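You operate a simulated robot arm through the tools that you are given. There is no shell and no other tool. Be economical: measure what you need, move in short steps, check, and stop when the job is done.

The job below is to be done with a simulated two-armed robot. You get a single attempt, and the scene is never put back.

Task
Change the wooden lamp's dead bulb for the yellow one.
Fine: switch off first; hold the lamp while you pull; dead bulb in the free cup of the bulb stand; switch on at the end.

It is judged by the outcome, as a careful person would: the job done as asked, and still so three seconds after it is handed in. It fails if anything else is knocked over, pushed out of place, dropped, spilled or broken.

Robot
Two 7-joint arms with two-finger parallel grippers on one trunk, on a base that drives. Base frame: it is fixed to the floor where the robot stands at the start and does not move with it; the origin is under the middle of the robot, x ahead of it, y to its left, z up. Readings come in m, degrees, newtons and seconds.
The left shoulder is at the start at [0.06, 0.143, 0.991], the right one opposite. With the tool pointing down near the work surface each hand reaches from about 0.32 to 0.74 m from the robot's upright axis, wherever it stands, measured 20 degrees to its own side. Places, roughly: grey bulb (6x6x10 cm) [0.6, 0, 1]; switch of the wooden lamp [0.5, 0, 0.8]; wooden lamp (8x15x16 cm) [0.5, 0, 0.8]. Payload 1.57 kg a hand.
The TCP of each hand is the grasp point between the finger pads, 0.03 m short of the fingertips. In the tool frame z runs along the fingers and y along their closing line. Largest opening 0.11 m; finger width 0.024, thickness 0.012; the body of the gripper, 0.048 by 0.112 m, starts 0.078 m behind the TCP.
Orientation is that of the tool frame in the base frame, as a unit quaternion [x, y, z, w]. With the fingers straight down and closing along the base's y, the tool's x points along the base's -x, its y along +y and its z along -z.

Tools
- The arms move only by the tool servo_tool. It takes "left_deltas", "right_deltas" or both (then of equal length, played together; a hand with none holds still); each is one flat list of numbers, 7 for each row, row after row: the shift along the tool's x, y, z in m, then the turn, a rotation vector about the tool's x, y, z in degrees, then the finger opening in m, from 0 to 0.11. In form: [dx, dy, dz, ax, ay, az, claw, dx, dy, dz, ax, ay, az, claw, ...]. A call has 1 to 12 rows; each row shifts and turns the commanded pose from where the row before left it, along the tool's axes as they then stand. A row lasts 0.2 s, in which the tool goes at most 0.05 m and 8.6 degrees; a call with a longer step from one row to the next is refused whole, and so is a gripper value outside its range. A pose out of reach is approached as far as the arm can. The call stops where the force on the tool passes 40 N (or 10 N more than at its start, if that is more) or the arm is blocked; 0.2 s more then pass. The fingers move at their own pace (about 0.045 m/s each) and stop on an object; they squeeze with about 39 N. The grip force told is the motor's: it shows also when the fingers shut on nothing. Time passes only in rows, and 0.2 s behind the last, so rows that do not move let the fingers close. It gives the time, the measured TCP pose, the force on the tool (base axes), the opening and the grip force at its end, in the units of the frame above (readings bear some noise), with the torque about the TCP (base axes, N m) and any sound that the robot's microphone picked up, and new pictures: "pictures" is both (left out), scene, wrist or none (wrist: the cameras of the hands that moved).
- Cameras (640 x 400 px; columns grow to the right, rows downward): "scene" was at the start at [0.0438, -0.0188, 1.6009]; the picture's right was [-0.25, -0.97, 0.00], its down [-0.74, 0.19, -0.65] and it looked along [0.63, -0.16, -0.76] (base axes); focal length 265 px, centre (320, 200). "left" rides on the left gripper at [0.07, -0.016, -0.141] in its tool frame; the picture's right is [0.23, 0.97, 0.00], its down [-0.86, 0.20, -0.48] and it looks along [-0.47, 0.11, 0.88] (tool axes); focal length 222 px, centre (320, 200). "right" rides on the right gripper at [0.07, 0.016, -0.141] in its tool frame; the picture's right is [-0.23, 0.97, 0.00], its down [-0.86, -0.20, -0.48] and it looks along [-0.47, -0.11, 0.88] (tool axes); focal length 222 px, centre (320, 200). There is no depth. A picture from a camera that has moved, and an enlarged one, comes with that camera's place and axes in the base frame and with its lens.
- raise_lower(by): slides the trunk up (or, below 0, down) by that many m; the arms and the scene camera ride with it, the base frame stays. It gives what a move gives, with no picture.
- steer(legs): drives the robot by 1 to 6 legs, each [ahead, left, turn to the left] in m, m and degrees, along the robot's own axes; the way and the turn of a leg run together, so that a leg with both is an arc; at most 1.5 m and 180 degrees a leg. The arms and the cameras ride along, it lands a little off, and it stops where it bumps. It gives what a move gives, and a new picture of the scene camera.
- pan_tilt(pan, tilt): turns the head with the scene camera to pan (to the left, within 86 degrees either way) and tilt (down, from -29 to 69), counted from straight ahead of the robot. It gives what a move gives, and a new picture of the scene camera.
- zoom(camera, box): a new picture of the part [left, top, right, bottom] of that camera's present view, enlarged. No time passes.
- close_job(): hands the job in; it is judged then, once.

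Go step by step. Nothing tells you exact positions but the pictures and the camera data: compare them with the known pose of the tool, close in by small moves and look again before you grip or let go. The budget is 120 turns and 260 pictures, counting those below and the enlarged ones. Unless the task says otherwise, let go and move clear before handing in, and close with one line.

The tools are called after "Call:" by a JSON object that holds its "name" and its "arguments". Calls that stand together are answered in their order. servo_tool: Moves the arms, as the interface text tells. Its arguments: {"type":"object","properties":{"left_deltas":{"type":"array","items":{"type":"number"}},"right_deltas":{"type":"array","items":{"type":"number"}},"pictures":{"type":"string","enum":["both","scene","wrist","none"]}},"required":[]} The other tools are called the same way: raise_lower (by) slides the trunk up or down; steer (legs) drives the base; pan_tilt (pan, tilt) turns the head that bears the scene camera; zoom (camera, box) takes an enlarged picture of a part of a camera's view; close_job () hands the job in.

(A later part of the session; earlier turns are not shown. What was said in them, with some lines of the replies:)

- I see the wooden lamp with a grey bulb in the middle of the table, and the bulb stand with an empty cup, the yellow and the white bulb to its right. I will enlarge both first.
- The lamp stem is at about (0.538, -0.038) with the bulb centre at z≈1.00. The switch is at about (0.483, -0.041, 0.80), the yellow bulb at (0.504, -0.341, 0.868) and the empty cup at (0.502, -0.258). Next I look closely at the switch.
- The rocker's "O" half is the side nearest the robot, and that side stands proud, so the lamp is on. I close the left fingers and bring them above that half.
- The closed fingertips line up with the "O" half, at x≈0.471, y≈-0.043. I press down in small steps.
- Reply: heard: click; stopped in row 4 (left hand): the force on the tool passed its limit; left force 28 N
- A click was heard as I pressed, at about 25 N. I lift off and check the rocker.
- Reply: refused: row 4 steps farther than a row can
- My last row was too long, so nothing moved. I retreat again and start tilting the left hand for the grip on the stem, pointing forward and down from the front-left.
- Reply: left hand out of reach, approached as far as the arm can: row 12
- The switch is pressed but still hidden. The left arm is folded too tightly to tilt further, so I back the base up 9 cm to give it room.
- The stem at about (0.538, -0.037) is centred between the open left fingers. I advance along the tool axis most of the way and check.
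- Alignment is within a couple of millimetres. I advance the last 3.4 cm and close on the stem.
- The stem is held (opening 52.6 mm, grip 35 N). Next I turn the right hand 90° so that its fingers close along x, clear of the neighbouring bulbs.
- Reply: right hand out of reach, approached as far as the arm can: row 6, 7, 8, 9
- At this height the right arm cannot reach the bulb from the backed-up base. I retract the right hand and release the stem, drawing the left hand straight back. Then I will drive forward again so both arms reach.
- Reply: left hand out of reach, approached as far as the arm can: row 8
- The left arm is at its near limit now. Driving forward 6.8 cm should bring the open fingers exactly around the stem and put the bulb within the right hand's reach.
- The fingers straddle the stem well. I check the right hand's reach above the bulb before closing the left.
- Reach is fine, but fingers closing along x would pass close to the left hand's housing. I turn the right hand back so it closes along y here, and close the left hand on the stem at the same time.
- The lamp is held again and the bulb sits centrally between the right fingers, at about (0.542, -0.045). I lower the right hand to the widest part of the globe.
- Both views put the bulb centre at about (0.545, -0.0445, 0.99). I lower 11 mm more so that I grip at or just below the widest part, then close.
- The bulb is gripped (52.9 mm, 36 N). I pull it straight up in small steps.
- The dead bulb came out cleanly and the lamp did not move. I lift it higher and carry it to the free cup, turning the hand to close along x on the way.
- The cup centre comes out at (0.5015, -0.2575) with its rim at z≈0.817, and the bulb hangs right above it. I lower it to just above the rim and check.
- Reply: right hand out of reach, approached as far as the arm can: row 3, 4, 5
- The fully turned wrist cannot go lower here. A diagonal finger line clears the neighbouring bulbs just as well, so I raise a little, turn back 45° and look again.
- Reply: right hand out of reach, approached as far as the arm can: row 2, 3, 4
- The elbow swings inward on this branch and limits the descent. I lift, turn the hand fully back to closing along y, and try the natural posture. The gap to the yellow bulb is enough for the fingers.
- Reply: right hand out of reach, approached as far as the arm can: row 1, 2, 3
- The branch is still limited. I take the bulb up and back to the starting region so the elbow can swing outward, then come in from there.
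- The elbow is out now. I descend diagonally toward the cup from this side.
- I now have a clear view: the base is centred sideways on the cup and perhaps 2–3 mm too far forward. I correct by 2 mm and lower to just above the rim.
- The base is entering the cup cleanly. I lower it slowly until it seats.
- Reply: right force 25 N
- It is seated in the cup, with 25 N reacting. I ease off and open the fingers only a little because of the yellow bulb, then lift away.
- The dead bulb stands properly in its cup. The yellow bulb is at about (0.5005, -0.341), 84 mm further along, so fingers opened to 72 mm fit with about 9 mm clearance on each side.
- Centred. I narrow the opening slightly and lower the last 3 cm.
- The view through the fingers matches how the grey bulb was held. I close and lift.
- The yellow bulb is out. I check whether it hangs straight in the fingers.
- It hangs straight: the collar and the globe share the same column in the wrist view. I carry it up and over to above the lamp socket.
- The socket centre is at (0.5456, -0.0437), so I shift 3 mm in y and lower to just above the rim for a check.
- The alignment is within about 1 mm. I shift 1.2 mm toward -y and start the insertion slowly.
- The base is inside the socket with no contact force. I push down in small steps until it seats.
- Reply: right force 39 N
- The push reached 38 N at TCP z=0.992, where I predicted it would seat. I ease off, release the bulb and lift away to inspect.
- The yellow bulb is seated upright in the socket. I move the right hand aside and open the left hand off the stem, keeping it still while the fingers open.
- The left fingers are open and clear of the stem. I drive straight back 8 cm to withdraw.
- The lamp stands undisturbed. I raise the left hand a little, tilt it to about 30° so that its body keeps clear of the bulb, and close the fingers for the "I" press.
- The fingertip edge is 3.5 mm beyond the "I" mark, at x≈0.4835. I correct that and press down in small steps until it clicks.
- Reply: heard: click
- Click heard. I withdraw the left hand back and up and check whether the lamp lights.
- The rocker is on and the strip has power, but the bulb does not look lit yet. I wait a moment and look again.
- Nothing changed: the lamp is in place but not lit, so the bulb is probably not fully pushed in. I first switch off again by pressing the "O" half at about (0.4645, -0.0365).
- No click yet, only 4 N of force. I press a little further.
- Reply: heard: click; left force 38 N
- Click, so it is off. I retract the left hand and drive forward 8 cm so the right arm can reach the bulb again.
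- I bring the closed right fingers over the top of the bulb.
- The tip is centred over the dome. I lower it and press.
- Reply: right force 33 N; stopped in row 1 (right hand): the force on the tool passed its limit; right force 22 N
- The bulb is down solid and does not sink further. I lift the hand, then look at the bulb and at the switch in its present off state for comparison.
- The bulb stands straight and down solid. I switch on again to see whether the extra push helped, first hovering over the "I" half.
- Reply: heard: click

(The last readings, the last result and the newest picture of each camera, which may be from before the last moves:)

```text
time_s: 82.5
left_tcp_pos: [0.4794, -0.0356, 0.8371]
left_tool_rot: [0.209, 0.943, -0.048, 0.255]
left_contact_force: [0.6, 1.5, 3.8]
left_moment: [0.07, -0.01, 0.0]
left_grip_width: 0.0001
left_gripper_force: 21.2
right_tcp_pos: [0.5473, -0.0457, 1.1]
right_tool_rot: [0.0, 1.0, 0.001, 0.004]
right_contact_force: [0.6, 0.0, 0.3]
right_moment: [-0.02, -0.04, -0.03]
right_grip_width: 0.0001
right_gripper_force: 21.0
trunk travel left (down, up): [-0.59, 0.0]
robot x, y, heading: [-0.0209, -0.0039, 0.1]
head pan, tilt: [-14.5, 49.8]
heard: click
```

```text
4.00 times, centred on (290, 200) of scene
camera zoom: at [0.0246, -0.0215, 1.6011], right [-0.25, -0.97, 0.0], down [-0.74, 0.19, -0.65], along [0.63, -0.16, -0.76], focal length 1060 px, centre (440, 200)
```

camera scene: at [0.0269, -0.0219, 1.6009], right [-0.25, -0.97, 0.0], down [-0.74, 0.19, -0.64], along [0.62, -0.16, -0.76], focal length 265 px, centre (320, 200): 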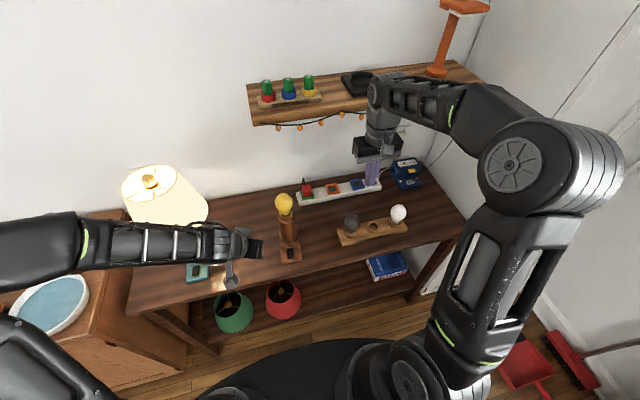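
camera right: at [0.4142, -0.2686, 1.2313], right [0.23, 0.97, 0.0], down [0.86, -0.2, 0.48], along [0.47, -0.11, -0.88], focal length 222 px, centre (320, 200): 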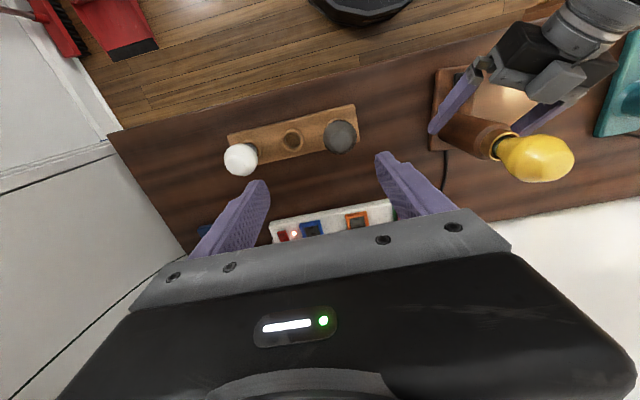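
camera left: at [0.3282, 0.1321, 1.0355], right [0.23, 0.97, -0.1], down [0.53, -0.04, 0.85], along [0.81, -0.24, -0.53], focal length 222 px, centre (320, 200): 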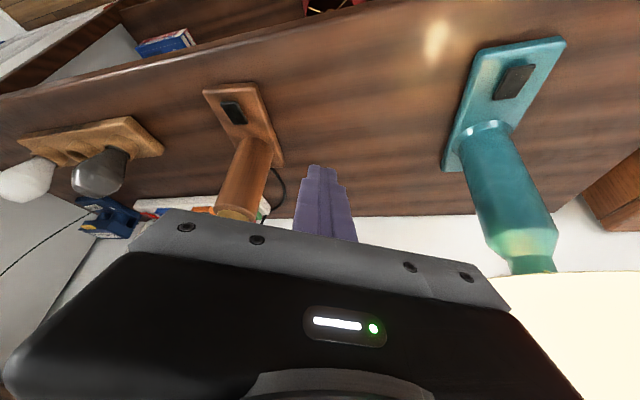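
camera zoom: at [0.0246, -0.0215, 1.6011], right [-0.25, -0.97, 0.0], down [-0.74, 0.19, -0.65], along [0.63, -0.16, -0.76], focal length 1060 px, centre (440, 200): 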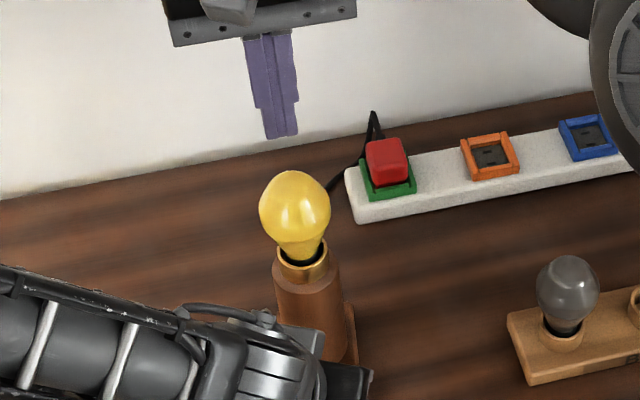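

Click, but with only 4 N the rocker may not be fully down. I press it firmly home.

Call:
{"name": "servo_tool", "arguments": {"left_deltas": [0.00125, 0, 0.00216, 0, 0, 0, 0, 0.00125, 0, 0.00216, 0, 0, 0, 0, 0.00125, 0, 0.00216, 0, 0, 0, 0, 0, 0, 0, 0, 0, 0, 0], "pictures": "none"}}

Call:
{"name": "zoom", "arguments": {"camera": "scene", "box": [240, 150, 340, 250]}}

```text
time_s: 83.2
left_tcp_pos: [0.4821, -0.0373, 0.8366]
left_tool_rot: [0.209, 0.942, -0.048, 0.26]
left_contact_force: [-4.0, 1.3, 18.6]
left_moment: [0.02, 0.07, 0.01]
left_grip_width: 0.0
left_gripper_force: 21.1
right_tcp_pos: [0.5469, -0.0451, 1.0999]
right_tool_rot: [0.001, 1.0, 0.001, 0.004]
right_contact_force: [-0.5, -0.3, -0.9]
right_moment: [0.02, 0.0, -0.01]
right_grip_width: 0.0003
right_gripper_force: 21.3
trunk travel left (down, up): [-0.59, 0.0]
robot x, y, heading: [-0.0181, -0.0042, -0.1]
head pan, tilt: [-14.5, 49.8]
stopped in row 3 (left hand): the force on the tool passed its limit (the readings are from after the stop); the commanded pose is now the measured one
```

```text
4.00 times, centred on (290, 200) of scene
camera zoom: at [0.0239, -0.0215, 1.6009], right [-0.25, -0.97, 0.0], down [-0.74, 0.19, -0.65], along [0.63, -0.16, -0.76], focal length 1060 px, centre (440, 200)
```

zoom: 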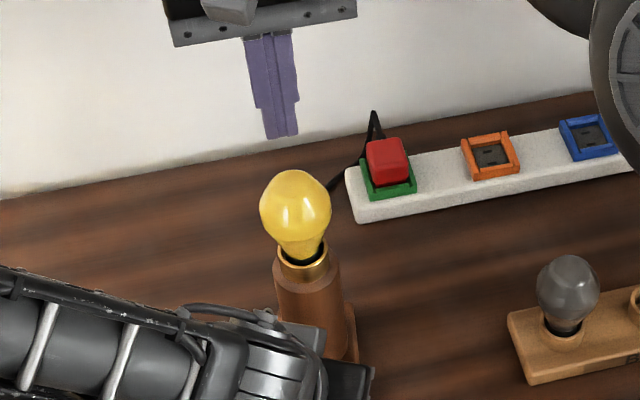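

Call:
{"name": "zoom", "arguments": {"camera": "scene", "box": [262, 180, 306, 220]}}

Call:
{"name": "zoom", "arguments": {"camera": "right", "box": [200, 80, 440, 230]}}

```text
10.00 times, centred on (284, 200) of scene
camera zoom: at [0.0239, -0.0215, 1.6009], right [-0.25, -0.97, 0.0], down [-0.74, 0.19, -0.65], along [0.63, -0.16, -0.76], focal length 2650 px, centre (680, 200)
```

zoom: 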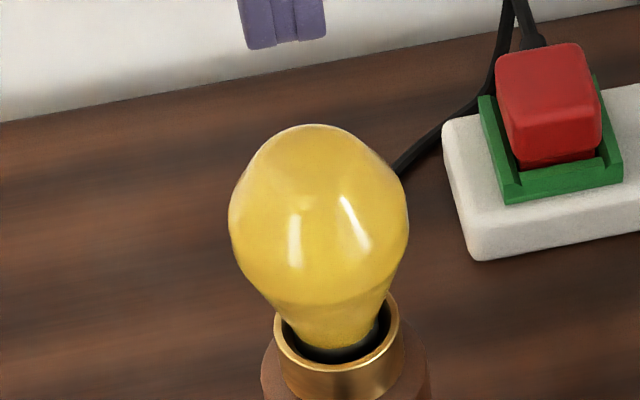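

```text
2.67 times, centred on (320, 155) of right
camera zoom: at [0.4754, -0.0273, 1.2419], right [0.23, 0.97, 0.0], down [0.85, -0.2, 0.49], along [0.47, -0.11, -0.87], focal length 592 px, centre (320, 320)
```

zoom: 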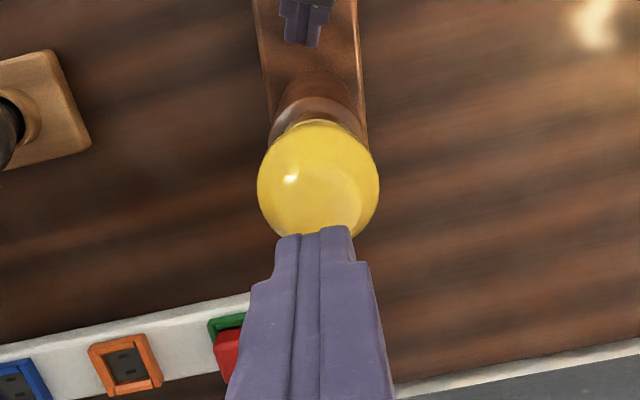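

The bulb still doesn't light, so it may not be fully home even though it resists. I switch off once more, then will regrip the bulb and push it in with a small wiggle.

Call:
{"name": "servo_tool", "arguments": {"left_deltas": [-0.0125, 0, -0.0216, 0, 0, 0, 0, 0.0172, -0.0092, -0.0101, 0, 0, 0, 0, 0, 0, 0, 0, 0, 0, 0, 0.0118, 0, 0.0204, 0, 0, 0, 0, 0.00125, 0, 0.00216, 0, 0, 0, 0, 0.00125, 0, 0.00216, 0, 0, 0, 0, 0.00125, 0, 0.00216, 0, 0, 0, 0, 0.00125, 0, 0.00216, 0, 0, 0, 0], "pictures": "none"}}

```text
time_s: 84.6
left_tcp_pos: [0.4603, -0.0388, 0.8349]
left_tool_rot: [0.209, 0.94, -0.049, 0.264]
left_contact_force: [-6.7, 4.8, 22.4]
left_moment: [0.14, 0.12, 0.09]
left_grip_width: 0.0001
left_gripper_force: 21.4
right_tcp_pos: [0.5444, -0.0431, 1.1006]
right_tool_rot: [-0.001, 1.0, 0.001, 0.004]
right_contact_force: [1.0, -0.8, 0.6]
right_moment: [0.01, -0.01, 0.02]
right_grip_width: 0.0001
right_gripper_force: 20.9
trunk travel left (down, up): [-0.59, 0.0]
robot x, y, heading: [-0.02, -0.0034, 0.0]
head pan, tilt: [-14.5, 49.8]
heard: click
stopped in row 7 (left hand): the force on the tool passed its limit (the readings are from after the stop); the commanded pose is now the measured one
```

Call:
{"name": "servo_tool", "arguments": {"left_deltas": [-0.0125, 0, -0.0216, 0, 0, 0, 0, 0.0028, 0.0299, -0.0337, 0, 0, 0, 0, 0.0028, 0.0299, -0.0337, 0, 0, 0, 0, 0.0028, 0.0299, -0.0337, 0, 0, 0, 0, 0, 0, 0, 0, 0, 0, 0, 0, 0, 0, 0, 0, 0, 0], "right_deltas": [0, 0, 0, 0, 0, 0, 0.09, 0, 0, 0, 0, 0, 0, 0.09, 0, 0, 0, 0, 0, 0, 0.09, 0, 0, 0, 0, 0, 0, 0.09, 0, 0, 0, 0, 0, 0, 0.09, 0, 0, 0, 0, 0, 0, 0.09], "pictures": "none"}}

Call:
{"name": "zoom", "arguments": {"camera": "right", "box": [200, 80, 440, 230]}}

```text
time_s: 86.0
left_tcp_pos: [0.4431, 0.0634, 0.9414]
left_tool_rot: [0.209, 0.941, -0.048, 0.261]
left_contact_force: [0.3, 0.3, 0.6]
left_moment: [0.0, -0.01, 0.01]
left_grip_width: 0.0
left_gripper_force: 21.3
right_tcp_pos: [0.5466, -0.0448, 1.1015]
right_tool_rot: [0.0, 1.0, 0.002, 0.004]
right_contact_force: [0.2, -0.4, -0.2]
right_moment: [0.02, 0.03, 0.02]
right_grip_width: 0.09
right_gripper_force: 0.1
trunk travel left (down, up): [-0.59, 0.0]
robot x, y, heading: [-0.0176, -0.0036, 0.0]
head pan, tilt: [-14.5, 49.8]
```

```text
2.67 times, centred on (320, 155) of right
camera zoom: at [0.4755, -0.0268, 1.2419], right [0.23, 0.97, 0.0], down [0.85, -0.2, 0.48], along [0.47, -0.11, -0.87], focal length 592 px, centre (320, 320)
```

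zoom: 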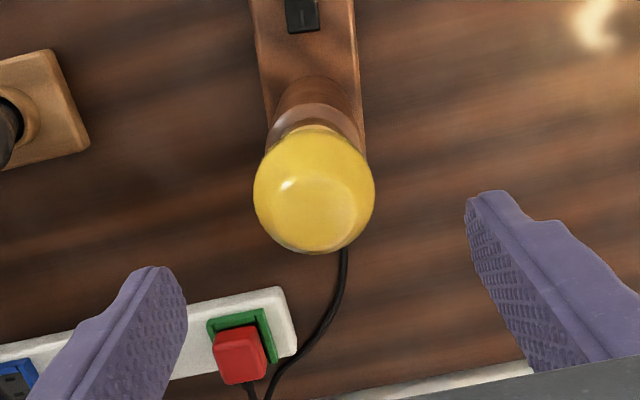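

The bulb is centred to about 2 mm. I correct, lower around it, and grip.

Call:
{"name": "servo_tool", "arguments": {"right_deltas": [0, -0.002, 0.035, 0, 0, 0, 0.09, 0, 0, 0.035, 0, 0, 0, 0.09, 0, 0, 0.03, 0, 0, 0, 0.09, 0, 0, 0.011, 0, 0, 0, 0.09, 0, 0, 0, 0, 0, 0, 0.06, 0, 0, 0, 0, 0, 0, 0.03, 0, 0, 0, 0, 0, 0, 0.03, 0, 0, 0, 0, 0, 0, 0.03, 0, 0, 0, 0, 0, 0, 0.03], "pictures": "none"}}

Call:
{"name": "zoom", "arguments": {"camera": "right", "box": [200, 80, 440, 230]}}

```text
time_s: 88.0
left_tcp_pos: [0.4439, 0.0648, 0.9415]
left_tool_rot: [0.208, 0.942, -0.047, 0.261]
left_contact_force: [0.4, -0.6, 0.0]
left_moment: [-0.01, -0.01, 0.0]
left_grip_width: 0.0
left_gripper_force: 21.2
right_tcp_pos: [0.5474, -0.0455, 0.9886]
right_tool_rot: [0.0, 1.0, 0.001, 0.003]
right_contact_force: [0.4, -0.5, -0.2]
right_moment: [0.01, -0.01, -0.02]
right_grip_width: 0.0508
right_gripper_force: 37.5
trunk travel left (down, up): [-0.59, 0.0]
robot x, y, heading: [-0.0191, -0.0021, 0.0]
head pan, tilt: [-14.5, 49.8]
```

```text
2.67 times, centred on (320, 155) of right
camera zoom: at [0.4764, -0.0291, 1.1309], right [0.23, 0.97, 0.0], down [0.85, -0.2, 0.48], along [0.47, -0.11, -0.87], focal length 592 px, centre (320, 320)
```

zoom: 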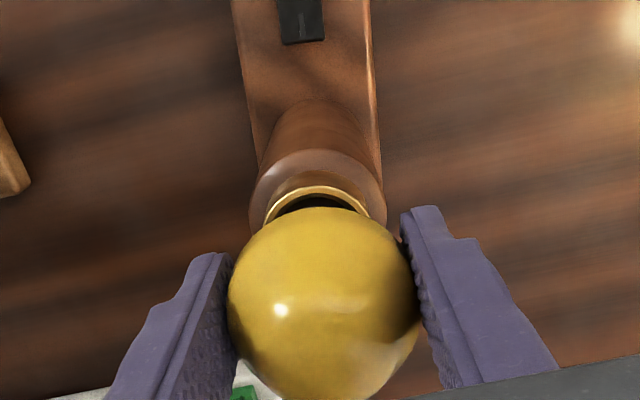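

It now sits about 3 mm deeper than when I first released it, so the press from above did help. I push once more while gripped, watching the force.

Call:
{"name": "servo_tool", "arguments": {"right_deltas": [0, 0, 0.002, 0, 0, 0, 0.03, 0, 0, 0.002, 0, 0, 0, 0.03, 0, 0, 0.001, 0, 0, 0, 0.03, 0, 0, 0, 0, 0, 0, 0.03], "pictures": "none"}}

```text
time_s: 89.0
left_tcp_pos: [0.4418, 0.065, 0.9432]
left_tool_rot: [0.21, 0.941, -0.048, 0.261]
left_contact_force: [-0.5, -0.6, -0.5]
left_moment: [-0.01, -0.02, -0.02]
left_grip_width: 0.0
left_gripper_force: 21.9
right_tcp_pos: [0.5478, -0.0445, 0.9876]
right_tool_rot: [0.001, 1.0, 0.002, 0.009]
right_contact_force: [0.2, -5.7, 39.1]
right_moment: [-0.32, -0.07, 0.01]
right_grip_width: 0.0508
right_gripper_force: 38.9
trunk travel left (down, up): [-0.59, 0.0]
robot x, y, heading: [-0.0196, -0.0039, -0.0]
head pan, tilt: [-14.5, 49.8]
```

The bulb is at a hard stop (39 N for 1 mm), so it is fully home in depth. I relax the force and try a small clockwise turn to see whether it screws in further.

Call:
{"name": "servo_tool", "arguments": {"right_deltas": [0, 0, -0.004, 0, 0, 0, 0.03, 0, 0, 0, 0, 0, 4, 0.03, 0, 0, 0, 0, 0, 4, 0.03, 0, 0, 0, 0, 0, 4, 0.03], "pictures": "none"}}

Call:
{"name": "zoom", "arguments": {"camera": "scene", "box": [240, 160, 340, 270]}}

```text
time_s: 90.0
left_tcp_pos: [0.4424, 0.0653, 0.9416]
left_tool_rot: [0.208, 0.942, -0.047, 0.261]
left_contact_force: [0.2, 0.2, -0.5]
left_moment: [-0.01, 0.04, -0.04]
left_grip_width: 0.0
left_gripper_force: 21.5
right_tcp_pos: [0.5461, -0.0444, 0.9882]
right_tool_rot: [0.106, 0.994, 0.001, 0.004]
right_contact_force: [0.0, -0.6, 16.9]
right_moment: [0.06, -0.07, -0.01]
right_grip_width: 0.0506
right_gripper_force: 39.2
trunk travel left (down, up): [-0.59, 0.0]
robot x, y, heading: [-0.0181, -0.003, -0.3]
head pan, tilt: [-14.5, 49.8]
```

```text
3.64 times, centred on (290, 215) of scene
camera zoom: at [0.0231, -0.0213, 1.6009], right [-0.25, -0.97, 0.0], down [-0.74, 0.19, -0.65], along [0.63, -0.16, -0.76], focal length 964 px, centre (429, 146)
```

zoom: 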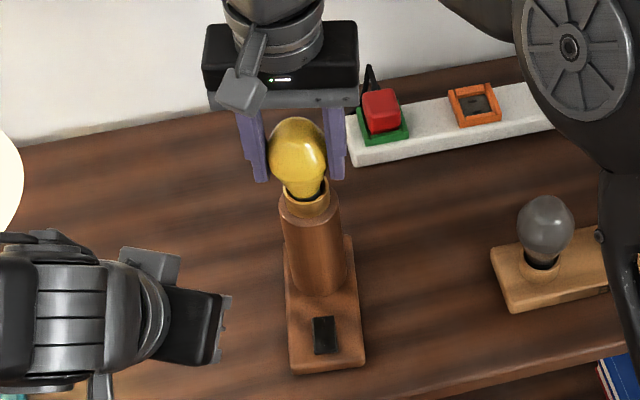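

The turn met no resistance at all. I test whether the bulb is held in the socket with a gentle 6 mm pull.

Call:
{"name": "servo_tool", "arguments": {"right_deltas": [0, 0, -0.003, 0, 0, 0, 0.03, 0, 0, -0.002, 0, 0, 0, 0.03, 0, 0, -0.002, 0, 0, 0, 0.03], "pictures": "none"}}

Call:
{"name": "zoom", "arguments": {"camera": "right", "box": [260, 100, 380, 180]}}

```text
time_s: 90.8
left_tcp_pos: [0.4437, 0.0645, 0.9414]
left_tool_rot: [0.209, 0.941, -0.047, 0.261]
left_contact_force: [0.0, 0.0, 0.9]
left_moment: [-0.02, 0.0, 0.0]
left_grip_width: 0.0
left_gripper_force: 21.5
right_tcp_pos: [0.5468, -0.0455, 0.9944]
right_tool_rot: [0.104, 0.995, 0.002, 0.004]
right_contact_force: [0.1, -0.4, -0.3]
right_moment: [0.01, 0.03, 0.0]
right_grip_width: 0.0506
right_gripper_force: 39.3
trunk travel left (down, up): [-0.59, 0.0]
robot x, y, heading: [-0.0161, -0.0025, 0.4]
head pan, tilt: [-14.5, 49.8]
```

```text
5.00 times, centred on (320, 140) of right
camera zoom: at [0.481, -0.0147, 1.1364], right [0.43, 0.91, 0.01], down [0.79, -0.37, 0.48], along [0.44, -0.2, -0.88], focal length 1111 px, centre (320, 500)
```

zoom: 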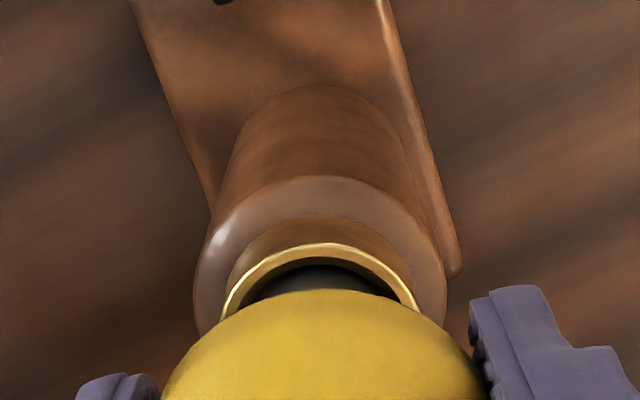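

It lifts freely, so it isn't latched. I push down lightly again with a small circular wiggle to see whether it drops deeper.

Call:
{"name": "servo_tool", "arguments": {"right_deltas": [0, 0, 0.004, 0, 0, 0, 0.03, 0, 0, 0.004, 0, 0, 0, 0.03, 0, 0, 0.001, 0, 0, 0, 0.03, 0.002, 0, 0, 0, 0, 0, 0.03, -0.004, 0, 0, 0, 0, 0, 0.03, 0.002, 0.002, 0, 0, 0, 0, 0.03, 0, -0.004, 0, 0, 0, 0, 0.03, 0, 0.002, 0, 0, 0, -6, 0.03, 0, 0, 0, 0, 0, -6, 0.03, 0, 0, 0.001, 0, 0, 0, 0.03], "pictures": "none"}}

```text
time_s: 93.0
left_tcp_pos: [0.4416, 0.0646, 0.9426]
left_tool_rot: [0.209, 0.941, -0.047, 0.261]
left_contact_force: [-0.8, -0.2, -0.6]
left_moment: [0.0, -0.02, -0.01]
left_grip_width: 0.0003
left_gripper_force: 21.3
right_tcp_pos: [0.5468, -0.0441, 0.9889]
right_tool_rot: [-0.001, 1.0, 0.002, 0.005]
right_contact_force: [0.1, -4.5, 35.2]
right_moment: [-0.11, 0.14, -0.73]
right_grip_width: 0.0505
right_gripper_force: 38.8
trunk travel left (down, up): [-0.59, 0.0]
robot x, y, heading: [-0.0211, -0.0047, -0.1]
head pan, tilt: [-14.5, 49.8]
```

The torque reading is now 0.73 N m, so something is gripping. I test with a gentle pull again.

Call:
{"name": "servo_tool", "arguments": {"right_deltas": [0, 0, -0.004, 0, 0, 0, 0.03, 0, 0, -0.001, 0, 0, 0, 0.03, 0, 0, -0.001, 0, 0, 0, 0.03], "pictures": "none"}}

```text
time_s: 93.8
left_tcp_pos: [0.4438, 0.0652, 0.9411]
left_tool_rot: [0.208, 0.942, -0.047, 0.261]
left_contact_force: [0.4, 0.0, -0.3]
left_moment: [0.0, 0.01, 0.04]
left_grip_width: 0.0
left_gripper_force: 21.4
right_tcp_pos: [0.5473, -0.0464, 0.9892]
right_tool_rot: [-0.001, 1.0, 0.001, 0.001]
right_contact_force: [0.5, 0.1, -0.1]
right_moment: [0.01, -0.02, -0.01]
right_grip_width: 0.0508
right_gripper_force: 39.1
trunk travel left (down, up): [-0.59, 0.0]
robot x, y, heading: [-0.021, -0.0001, 0.0]
head pan, tilt: [-14.5, 49.8]
```

Call:
{"name": "servo_tool", "arguments": {"right_deltas": [0, 0, -0.002, 0, 0, 0, 0.03, 0, 0, -0.002, 0, 0, 0, 0.03], "pictures": "none"}}

```text
time_s: 94.4
left_tcp_pos: [0.4436, 0.0649, 0.9407]
left_tool_rot: [0.209, 0.941, -0.047, 0.26]
left_contact_force: [-0.4, 0.0, -0.9]
left_moment: [-0.01, 0.02, 0.01]
left_grip_width: 0.0
left_gripper_force: 21.0
right_tcp_pos: [0.548, -0.0458, 0.9955]
right_tool_rot: [0.0, 1.0, 0.002, 0.004]
right_contact_force: [0.7, -0.8, -0.2]
right_moment: [0.03, 0.01, 0.0]
right_grip_width: 0.0508
right_gripper_force: 39.0
trunk travel left (down, up): [-0.59, 0.0]
robot x, y, heading: [-0.0162, -0.0005, -0.0]
head pan, tilt: [-14.5, 49.8]
```

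The bulb is still loose. The socket may want a firmer push to latch, so I increase the force gradually over a few short calls.

Call:
{"name": "servo_tool", "arguments": {"right_deltas": [0, 0, 0.005, 0, 0, 0, 0.03, 0, 0, 0.003, 0, 0, 0, 0.03, 0, 0, 0.002, 0, 0, 0, 0.03, 0, 0, 0.001, 0, 0, 0, 0.03], "pictures": "none"}}

Call:
{"name": "servo_tool", "arguments": {"right_deltas": [0, 0, 0.001, 0, 0, 0, 0.03, 0, 0, 0, 0, 0, 0, 0.03], "pictures": "none"}}

Call:
{"name": "servo_tool", "arguments": {"right_deltas": [0, 0, 0.001, 0, 0, 0, 0.03, 0, 0, 0, 0, 0, 0, 0.03], "pictures": "none"}}

```text
time_s: 95.4
left_tcp_pos: [0.4414, 0.0649, 0.9419]
left_tool_rot: [0.208, 0.941, -0.047, 0.261]
left_contact_force: [0.7, 0.4, 0.4]
left_moment: [0.01, 0.0, 0.0]
left_grip_width: 0.0001
left_gripper_force: 20.9
right_tcp_pos: [0.5471, -0.0456, 0.9867]
right_tool_rot: [0.001, 1.0, 0.003, 0.007]
right_contact_force: [-1.3, -2.8, 23.9]
right_moment: [-0.17, 0.8, -0.44]
right_grip_width: 0.0507
right_gripper_force: 38.8
trunk travel left (down, up): [-0.59, 0.0]
robot x, y, heading: [-0.0227, -0.0087, -0.3]
head pan, tilt: [-14.5, 49.8]
```

```text
time_s: 96.0
left_tcp_pos: [0.4417, 0.0651, 0.9433]
left_tool_rot: [0.209, 0.941, -0.048, 0.262]
left_contact_force: [0.9, 0.0, -0.3]
left_moment: [0.0, 0.01, -0.01]
left_grip_width: 0.0002
left_gripper_force: 21.5
right_tcp_pos: [0.5467, -0.046, 0.9877]
right_tool_rot: [0.0, 1.0, 0.003, 0.008]
right_contact_force: [-0.3, -3.8, 38.4]
right_moment: [-0.17, -0.23, -0.39]
right_grip_width: 0.0507
right_gripper_force: 39.0
trunk travel left (down, up): [-0.59, 0.0]
robot x, y, heading: [-0.0199, -0.0047, -0.2]
head pan, tilt: [-14.5, 49.8]
```

```text
time_s: 96.6
left_tcp_pos: [0.4419, 0.065, 0.9431]
left_tool_rot: [0.209, 0.941, -0.048, 0.261]
left_contact_force: [0.6, 0.3, -0.9]
left_moment: [0.03, -0.01, -0.01]
left_grip_width: 0.0
left_gripper_force: 21.5
right_tcp_pos: [0.5476, -0.0461, 0.9846]
right_tool_rot: [0.001, 1.0, 0.003, 0.007]
right_contact_force: [0.8, -4.1, 38.9]
right_moment: [-0.14, -0.31, -0.4]
right_grip_width: 0.0508
right_gripper_force: 38.6
trunk travel left (down, up): [-0.59, 0.0]
robot x, y, heading: [-0.0186, -0.0021, -0.1]
head pan, tilt: [-14.5, 49.8]
```

Call:
{"name": "zoom", "arguments": {"camera": "scene", "box": [262, 180, 306, 220]}}

Call:
{"name": "zoom", "arguments": {"camera": "right", "box": [200, 80, 440, 230]}}

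```text
10.00 times, centred on (284, 200) of scene
camera zoom: at [0.0211, -0.0217, 1.6011], right [-0.25, -0.97, 0.0], down [-0.74, 0.19, -0.65], along [0.63, -0.16, -0.76], focal length 2650 px, centre (680, 200)
```

zoom: 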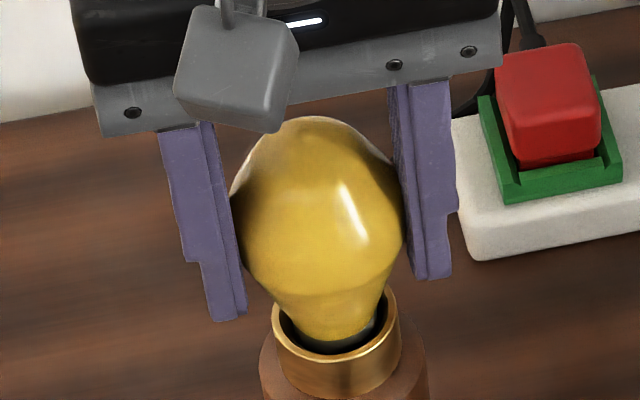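

```text
2.67 times, centred on (320, 155) of right
camera zoom: at [0.475, -0.029, 1.1263], right [0.23, 0.97, 0.01], down [0.85, -0.2, 0.49], along [0.48, -0.11, -0.87], focal length 592 px, centre (320, 320)
```

zoom: 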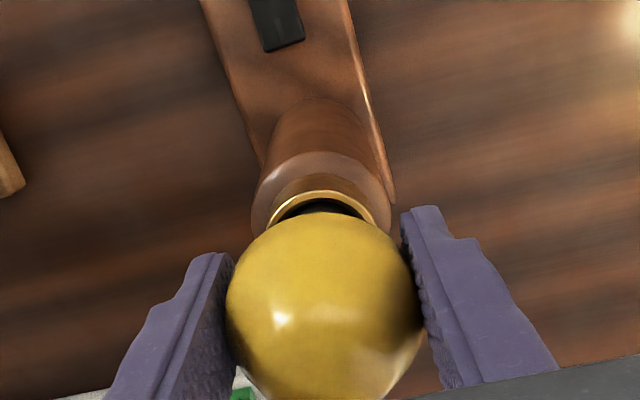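

The bulb moved about 3 mm deeper under sustained force. My counter-turn under load, however, yawed the lamp base by several degrees. I turn it back the same way while it is still loaded.

Call:
{"name": "servo_tool", "arguments": {"right_deltas": [0, 0, 0, 0, 0, 4, 0.03, 0, 0, 0, 0, 0, 4, 0.03, 0, 0, 0, 0, 0, 4, 0.03, 0, 0, 0, 0, 0, 0, 0.03], "pictures": "none"}}

Call:
{"name": "zoom", "arguments": {"camera": "scene", "box": [240, 160, 340, 270]}}

```text
time_s: 97.6
left_tcp_pos: [0.4415, 0.0652, 0.943]
left_tool_rot: [0.208, 0.942, -0.047, 0.261]
left_contact_force: [-0.2, -0.6, 0.2]
left_moment: [0.01, 0.04, 0.01]
left_grip_width: 0.0001
left_gripper_force: 20.8
right_tcp_pos: [0.5479, -0.044, 0.9829]
right_tool_rot: [0.105, 0.994, 0.002, 0.005]
right_contact_force: [3.3, 3.8, 24.9]
right_moment: [0.04, -0.44, 0.87]
right_grip_width: 0.0506
right_gripper_force: 39.0
trunk travel left (down, up): [-0.59, 0.0]
robot x, y, heading: [-0.0256, -0.0014, -0.1]
head pan, tilt: [-14.5, 49.8]
```

```text
3.64 times, centred on (290, 215) of scene
camera zoom: at [0.0226, -0.0207, 1.601], right [-0.25, -0.97, 0.0], down [-0.74, 0.19, -0.65], along [0.63, -0.16, -0.76], focal length 964 px, centre (429, 146)
```

zoom: 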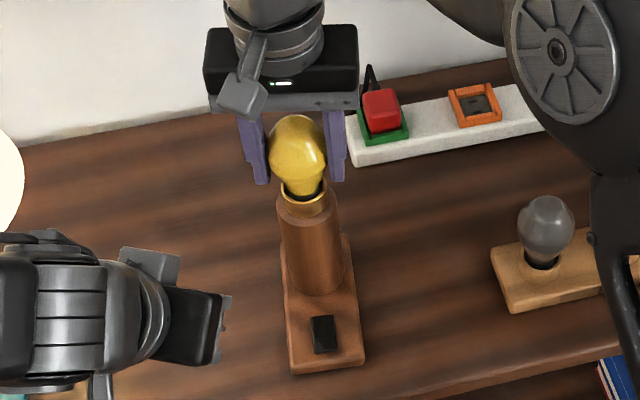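

The lamp base is back in its former pose. I look closely at how deep the bulb sits now.

Call:
{"name": "zoom", "arguments": {"camera": "scene", "box": [262, 180, 306, 220]}}

Call:
{"name": "zoom", "arguments": {"camera": "right", "box": [260, 100, 380, 180]}}

```text
10.00 times, centred on (284, 200) of scene
camera zoom: at [0.0226, -0.0207, 1.601], right [-0.25, -0.97, 0.0], down [-0.74, 0.19, -0.65], along [0.63, -0.16, -0.76], focal length 2650 px, centre (680, 200)
```

zoom: 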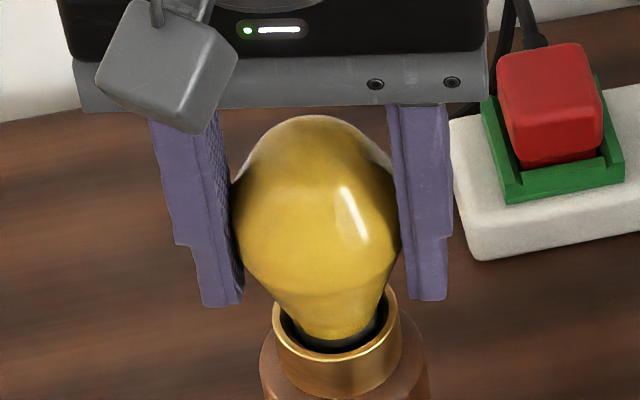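

```text
5.00 times, centred on (320, 140) of right
camera zoom: at [0.4812, -0.0133, 1.1248], right [0.43, 0.91, 0.01], down [0.79, -0.37, 0.49], along [0.44, -0.2, -0.87], focal length 1111 px, centre (320, 500)
```

zoom: 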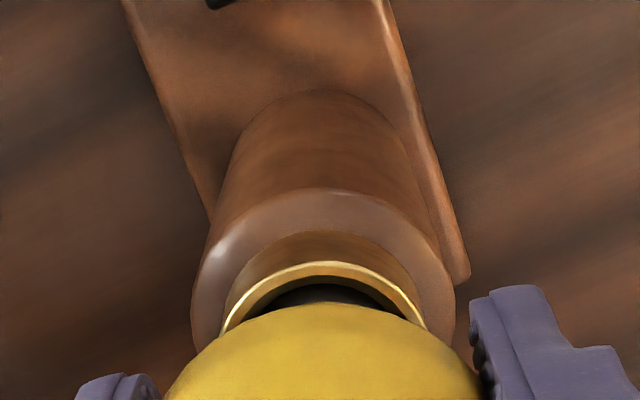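

I ease the load, release, and lift clear to judge the result without the gripper.

Call:
{"name": "servo_tool", "arguments": {"right_deltas": [0, 0, -0.003, 0, 0, 0, 0.03, 0, 0, 0, 0, 0, 0, 0.07, 0, 0, 0, 0, 0, 0, 0.09, 0, 0, 0, 0, 0, 0, 0.09, 0, 0, 0, 0, 0, 0, 0.09, 0, 0, -0.04, 0, 0, 0, 0.09, 0, 0, -0.04, 0, 0, 0, 0.09, 0, 0, -0.03, 0, 0, -4, 0, 0, 0, 0, 0, 0, -8, 0], "pictures": "none"}}

Call:
{"name": "zoom", "arguments": {"camera": "scene", "box": [262, 180, 306, 220]}}

Call:
{"name": "zoom", "arguments": {"camera": "scene", "box": [240, 160, 340, 270]}}

```text
time_s: 99.6
left_tcp_pos: [0.4454, 0.0644, 0.9405]
left_tool_rot: [0.208, 0.942, -0.047, 0.261]
left_contact_force: [1.1, 0.1, -0.5]
left_moment: [-0.01, 0.0, 0.0]
left_grip_width: 0.0
left_gripper_force: 21.4
right_tcp_pos: [0.5485, -0.0459, 1.0962]
right_tool_rot: [-0.001, 1.0, 0.001, 0.004]
right_contact_force: [0.1, 0.0, -0.2]
right_moment: [-0.02, -0.03, 0.06]
right_grip_width: 0.0377
right_gripper_force: 1.1
trunk travel left (down, up): [-0.59, 0.0]
robot x, y, heading: [-0.0211, -0.0042, 0.0]
head pan, tilt: [-14.5, 49.8]
```

```text
10.00 times, centred on (284, 200) of scene
camera zoom: at [0.0251, -0.0216, 1.6009], right [-0.25, -0.97, 0.0], down [-0.74, 0.19, -0.65], along [0.62, -0.16, -0.76], focal length 2650 px, centre (680, 200)
```

zoom: 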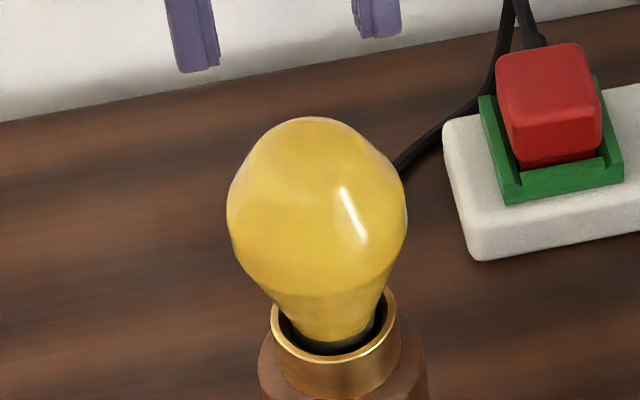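

```text
3.64 times, centred on (290, 215) of scene
camera zoom: at [0.0251, -0.0216, 1.6009], right [-0.25, -0.97, 0.0], down [-0.74, 0.19, -0.65], along [0.62, -0.16, -0.76], focal length 964 px, centre (429, 146)
```

zoom: 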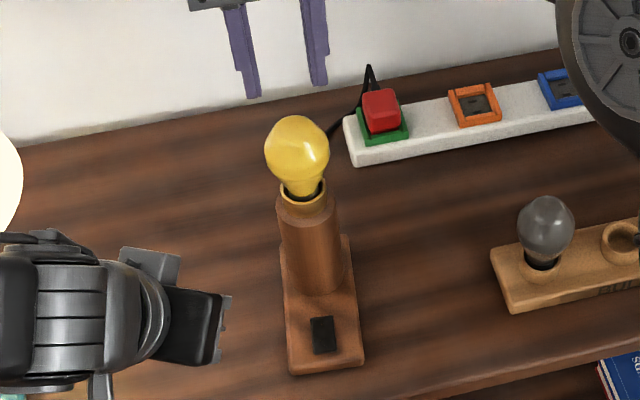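

The bulb now sits about 3 mm deeper than when first released, and the lamp stem is back where it was. I bring the left fingertip over the "I" half again.

Call:
{"name": "servo_tool", "arguments": {"left_deltas": [-0.0062, -0.0196, 0.0262, 0, 0, 0, 0, -0.0062, -0.0196, 0.0262, 0, 0, 0, 0, -0.0062, -0.0196, 0.0262, 0, 0, 0, 0, -0.0062, -0.0196, 0.0242, 0, 0, 0, 0, 0, 0, 0, 0, 0, 0, 0], "pictures": "none"}}

Call:
{"name": "zoom", "arguments": {"camera": "left", "box": [250, 80, 410, 200]}}

```text
time_s: 100.8
left_tcp_pos: [0.4791, -0.0338, 0.8643]
left_tool_rot: [0.208, 0.942, -0.047, 0.261]
left_contact_force: [0.3, 0.2, 0.2]
left_moment: [-0.03, 0.03, 0.02]
left_grip_width: 0.0
left_gripper_force: 21.3
right_tcp_pos: [0.5467, -0.0445, 1.0959]
right_tool_rot: [-0.001, 1.0, 0.001, 0.004]
right_contact_force: [0.5, -0.6, 0.1]
right_moment: [-0.02, 0.01, -0.01]
right_grip_width: 0.0
right_gripper_force: 21.5
trunk travel left (down, up): [-0.59, 0.0]
robot x, y, heading: [-0.0203, 0.0018, -0.1]
head pan, tilt: [-14.5, 49.8]
```

```text
3.33 times, centred on (330, 140) of left
camera zoom: at [0.3504, 0.0037, 0.9501], right [0.23, 0.97, -0.1], down [0.52, -0.04, 0.85], along [0.82, -0.25, -0.51], focal length 740 px, centre (287, 400)
```

zoom: 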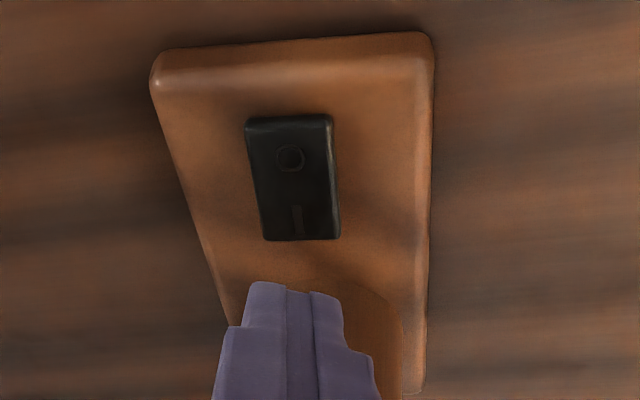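

Call:
{"name": "servo_tool", "arguments": {"left_deltas": [0.01, 0.001, 0.0173, 0, 0, 0, 0, 0.00125, 0, 0.00216, 0, 0, 0, 0, 0.00125, 0, 0.00216, 0, 0, 0, 0, 0.00125, 0, 0.00216, 0, 0, 0, 0, 0.00125, 0, 0.00216, 0, 0, 0, 0], "pictures": "none"}}

Call:
{"name": "zoom", "arguments": {"camera": "scene", "box": [240, 150, 340, 250]}}

```text
time_s: 102.0
left_tcp_pos: [0.481, -0.0331, 0.837]
left_tool_rot: [0.208, 0.941, -0.048, 0.262]
left_contact_force: [3.2, 2.0, 13.4]
left_moment: [0.0, -0.16, 0.02]
left_grip_width: 0.0002
left_gripper_force: 21.1
right_tcp_pos: [0.5465, -0.0446, 1.0963]
right_tool_rot: [0.0, 1.0, 0.001, 0.004]
right_contact_force: [0.6, 0.3, -0.5]
right_moment: [0.02, 0.02, 0.04]
right_grip_width: 0.0
right_gripper_force: 21.2
trunk travel left (down, up): [-0.59, 0.0]
robot x, y, heading: [-0.0176, -0.0029, -0.2]
head pan, tilt: [-14.5, 49.8]
heard: click
```

```text
4.00 times, centred on (290, 200) of scene
camera zoom: at [0.0239, -0.0212, 1.6012], right [-0.25, -0.97, 0.0], down [-0.74, 0.19, -0.65], along [0.63, -0.16, -0.76], focal length 1060 px, centre (440, 200)
```

zoom: 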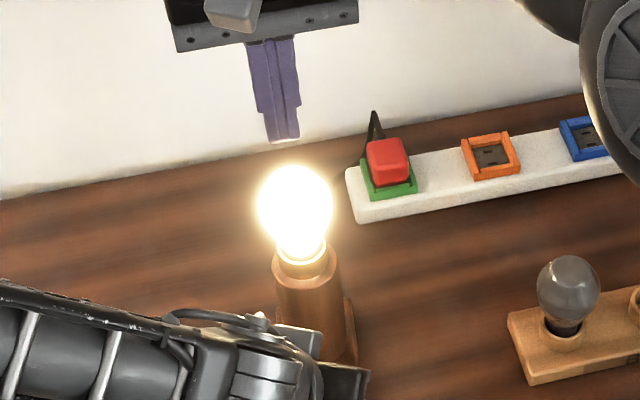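

The lamp lights brightly, so the bulb is properly seated now. I withdraw the left hand upward and back and move the right hand clear.

Call:
{"name": "servo_tool", "arguments": {"left_deltas": [-0.0125, 0, -0.0216, 0, 0, 0, 0, 0.0028, 0.0299, -0.0337, 0, 0, 0, 0, 0.0028, 0.0299, -0.0337, 0, 0, 0, 0, 0.0028, 0.0299, -0.0337, 0, 0, 0, 0, 0, 0, 0, 0, 0, 0, 0, 0, 0, 0, 0, 0, 0, 0, 0, 0, 0, 0, 0, 0, 0], "right_deltas": [0, 0, 0, 0, 0, 0, 0, 0, 0, 0, 0, 0, 0, 0, 0.01, -0.04, 0, 0, 0, 0, 0, 0.01, -0.04, 0, 0, 0, 0, 0, 0.01, -0.04, 0, 0, 0, 0, 0, 0.01, -0.04, 0, 0, 0, 0, 0, 0.01, -0.04, 0, 0, 0, 0, 0], "pictures": "scene"}}

Call:
{"name": "zoom", "arguments": {"camera": "scene", "box": [240, 150, 420, 270]}}

```text
time_s: 103.6
left_tcp_pos: [0.4627, 0.0703, 0.9422]
left_tool_rot: [0.208, 0.941, -0.047, 0.261]
left_contact_force: [-0.3, 0.3, -0.4]
left_moment: [0.03, 0.03, 0.04]
left_grip_width: 0.0
left_gripper_force: 21.6
right_tcp_pos: [0.4981, -0.2472, 1.0943]
right_tool_rot: [0.0, 1.0, 0.002, 0.004]
right_contact_force: [0.2, -0.4, -0.4]
right_moment: [0.03, 0.01, 0.02]
right_grip_width: 0.0003
right_gripper_force: 20.9
trunk travel left (down, up): [-0.59, 0.0]
robot x, y, heading: [-0.017, 0.0003, -0.2]
head pan, tilt: [-14.5, 49.8]
camera scene: at [0.0246, -0.0227, 1.6009], right [-0.25, -0.97, 0.0], down [-0.74, 0.19, -0.65], along [0.63, -0.16, -0.76], focal length 265 px, centre (320, 200)
```

scene: 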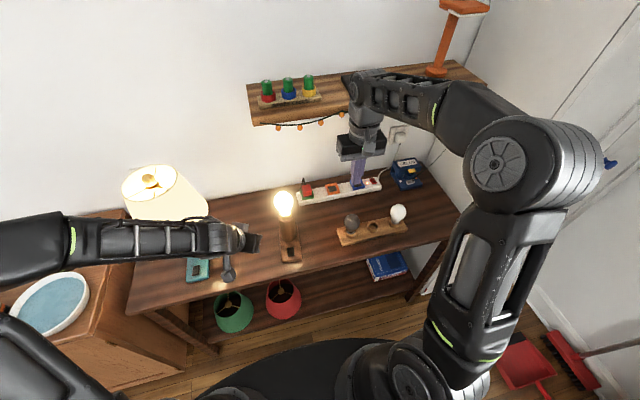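

```text
3.33 times, centred on (330, 210) of scene
camera zoom: at [0.0246, -0.0227, 1.6009], right [-0.25, -0.97, 0.0], down [-0.74, 0.19, -0.65], along [0.63, -0.16, -0.76], focal length 883 px, centre (287, 167)
```

zoom: 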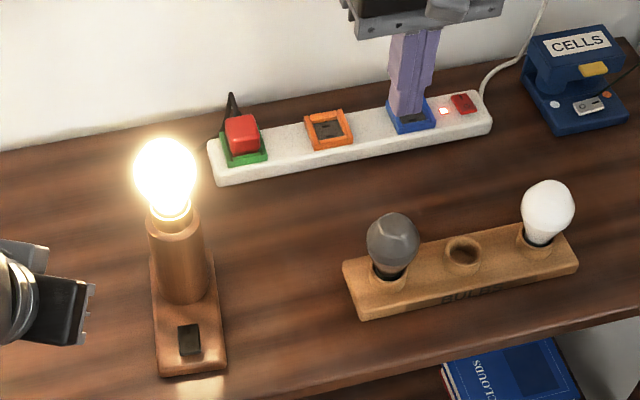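

The yellow bulb is lit in the wooden lamp. The dead bulb stands in the free cup, nothing else has been disturbed, and both hands are clear.

Call:
{"name": "close_job", "arguments": {}}

```text
The job is handed in.
```

The wooden lamp now has the yellow bulb and is lit, the dead bulb is in the free cup of the stand, and the job is handed in. It took more than one push to seat the yellow bulb, and while I did that the lamp turned by several degrees. I turned it back to about where it was.
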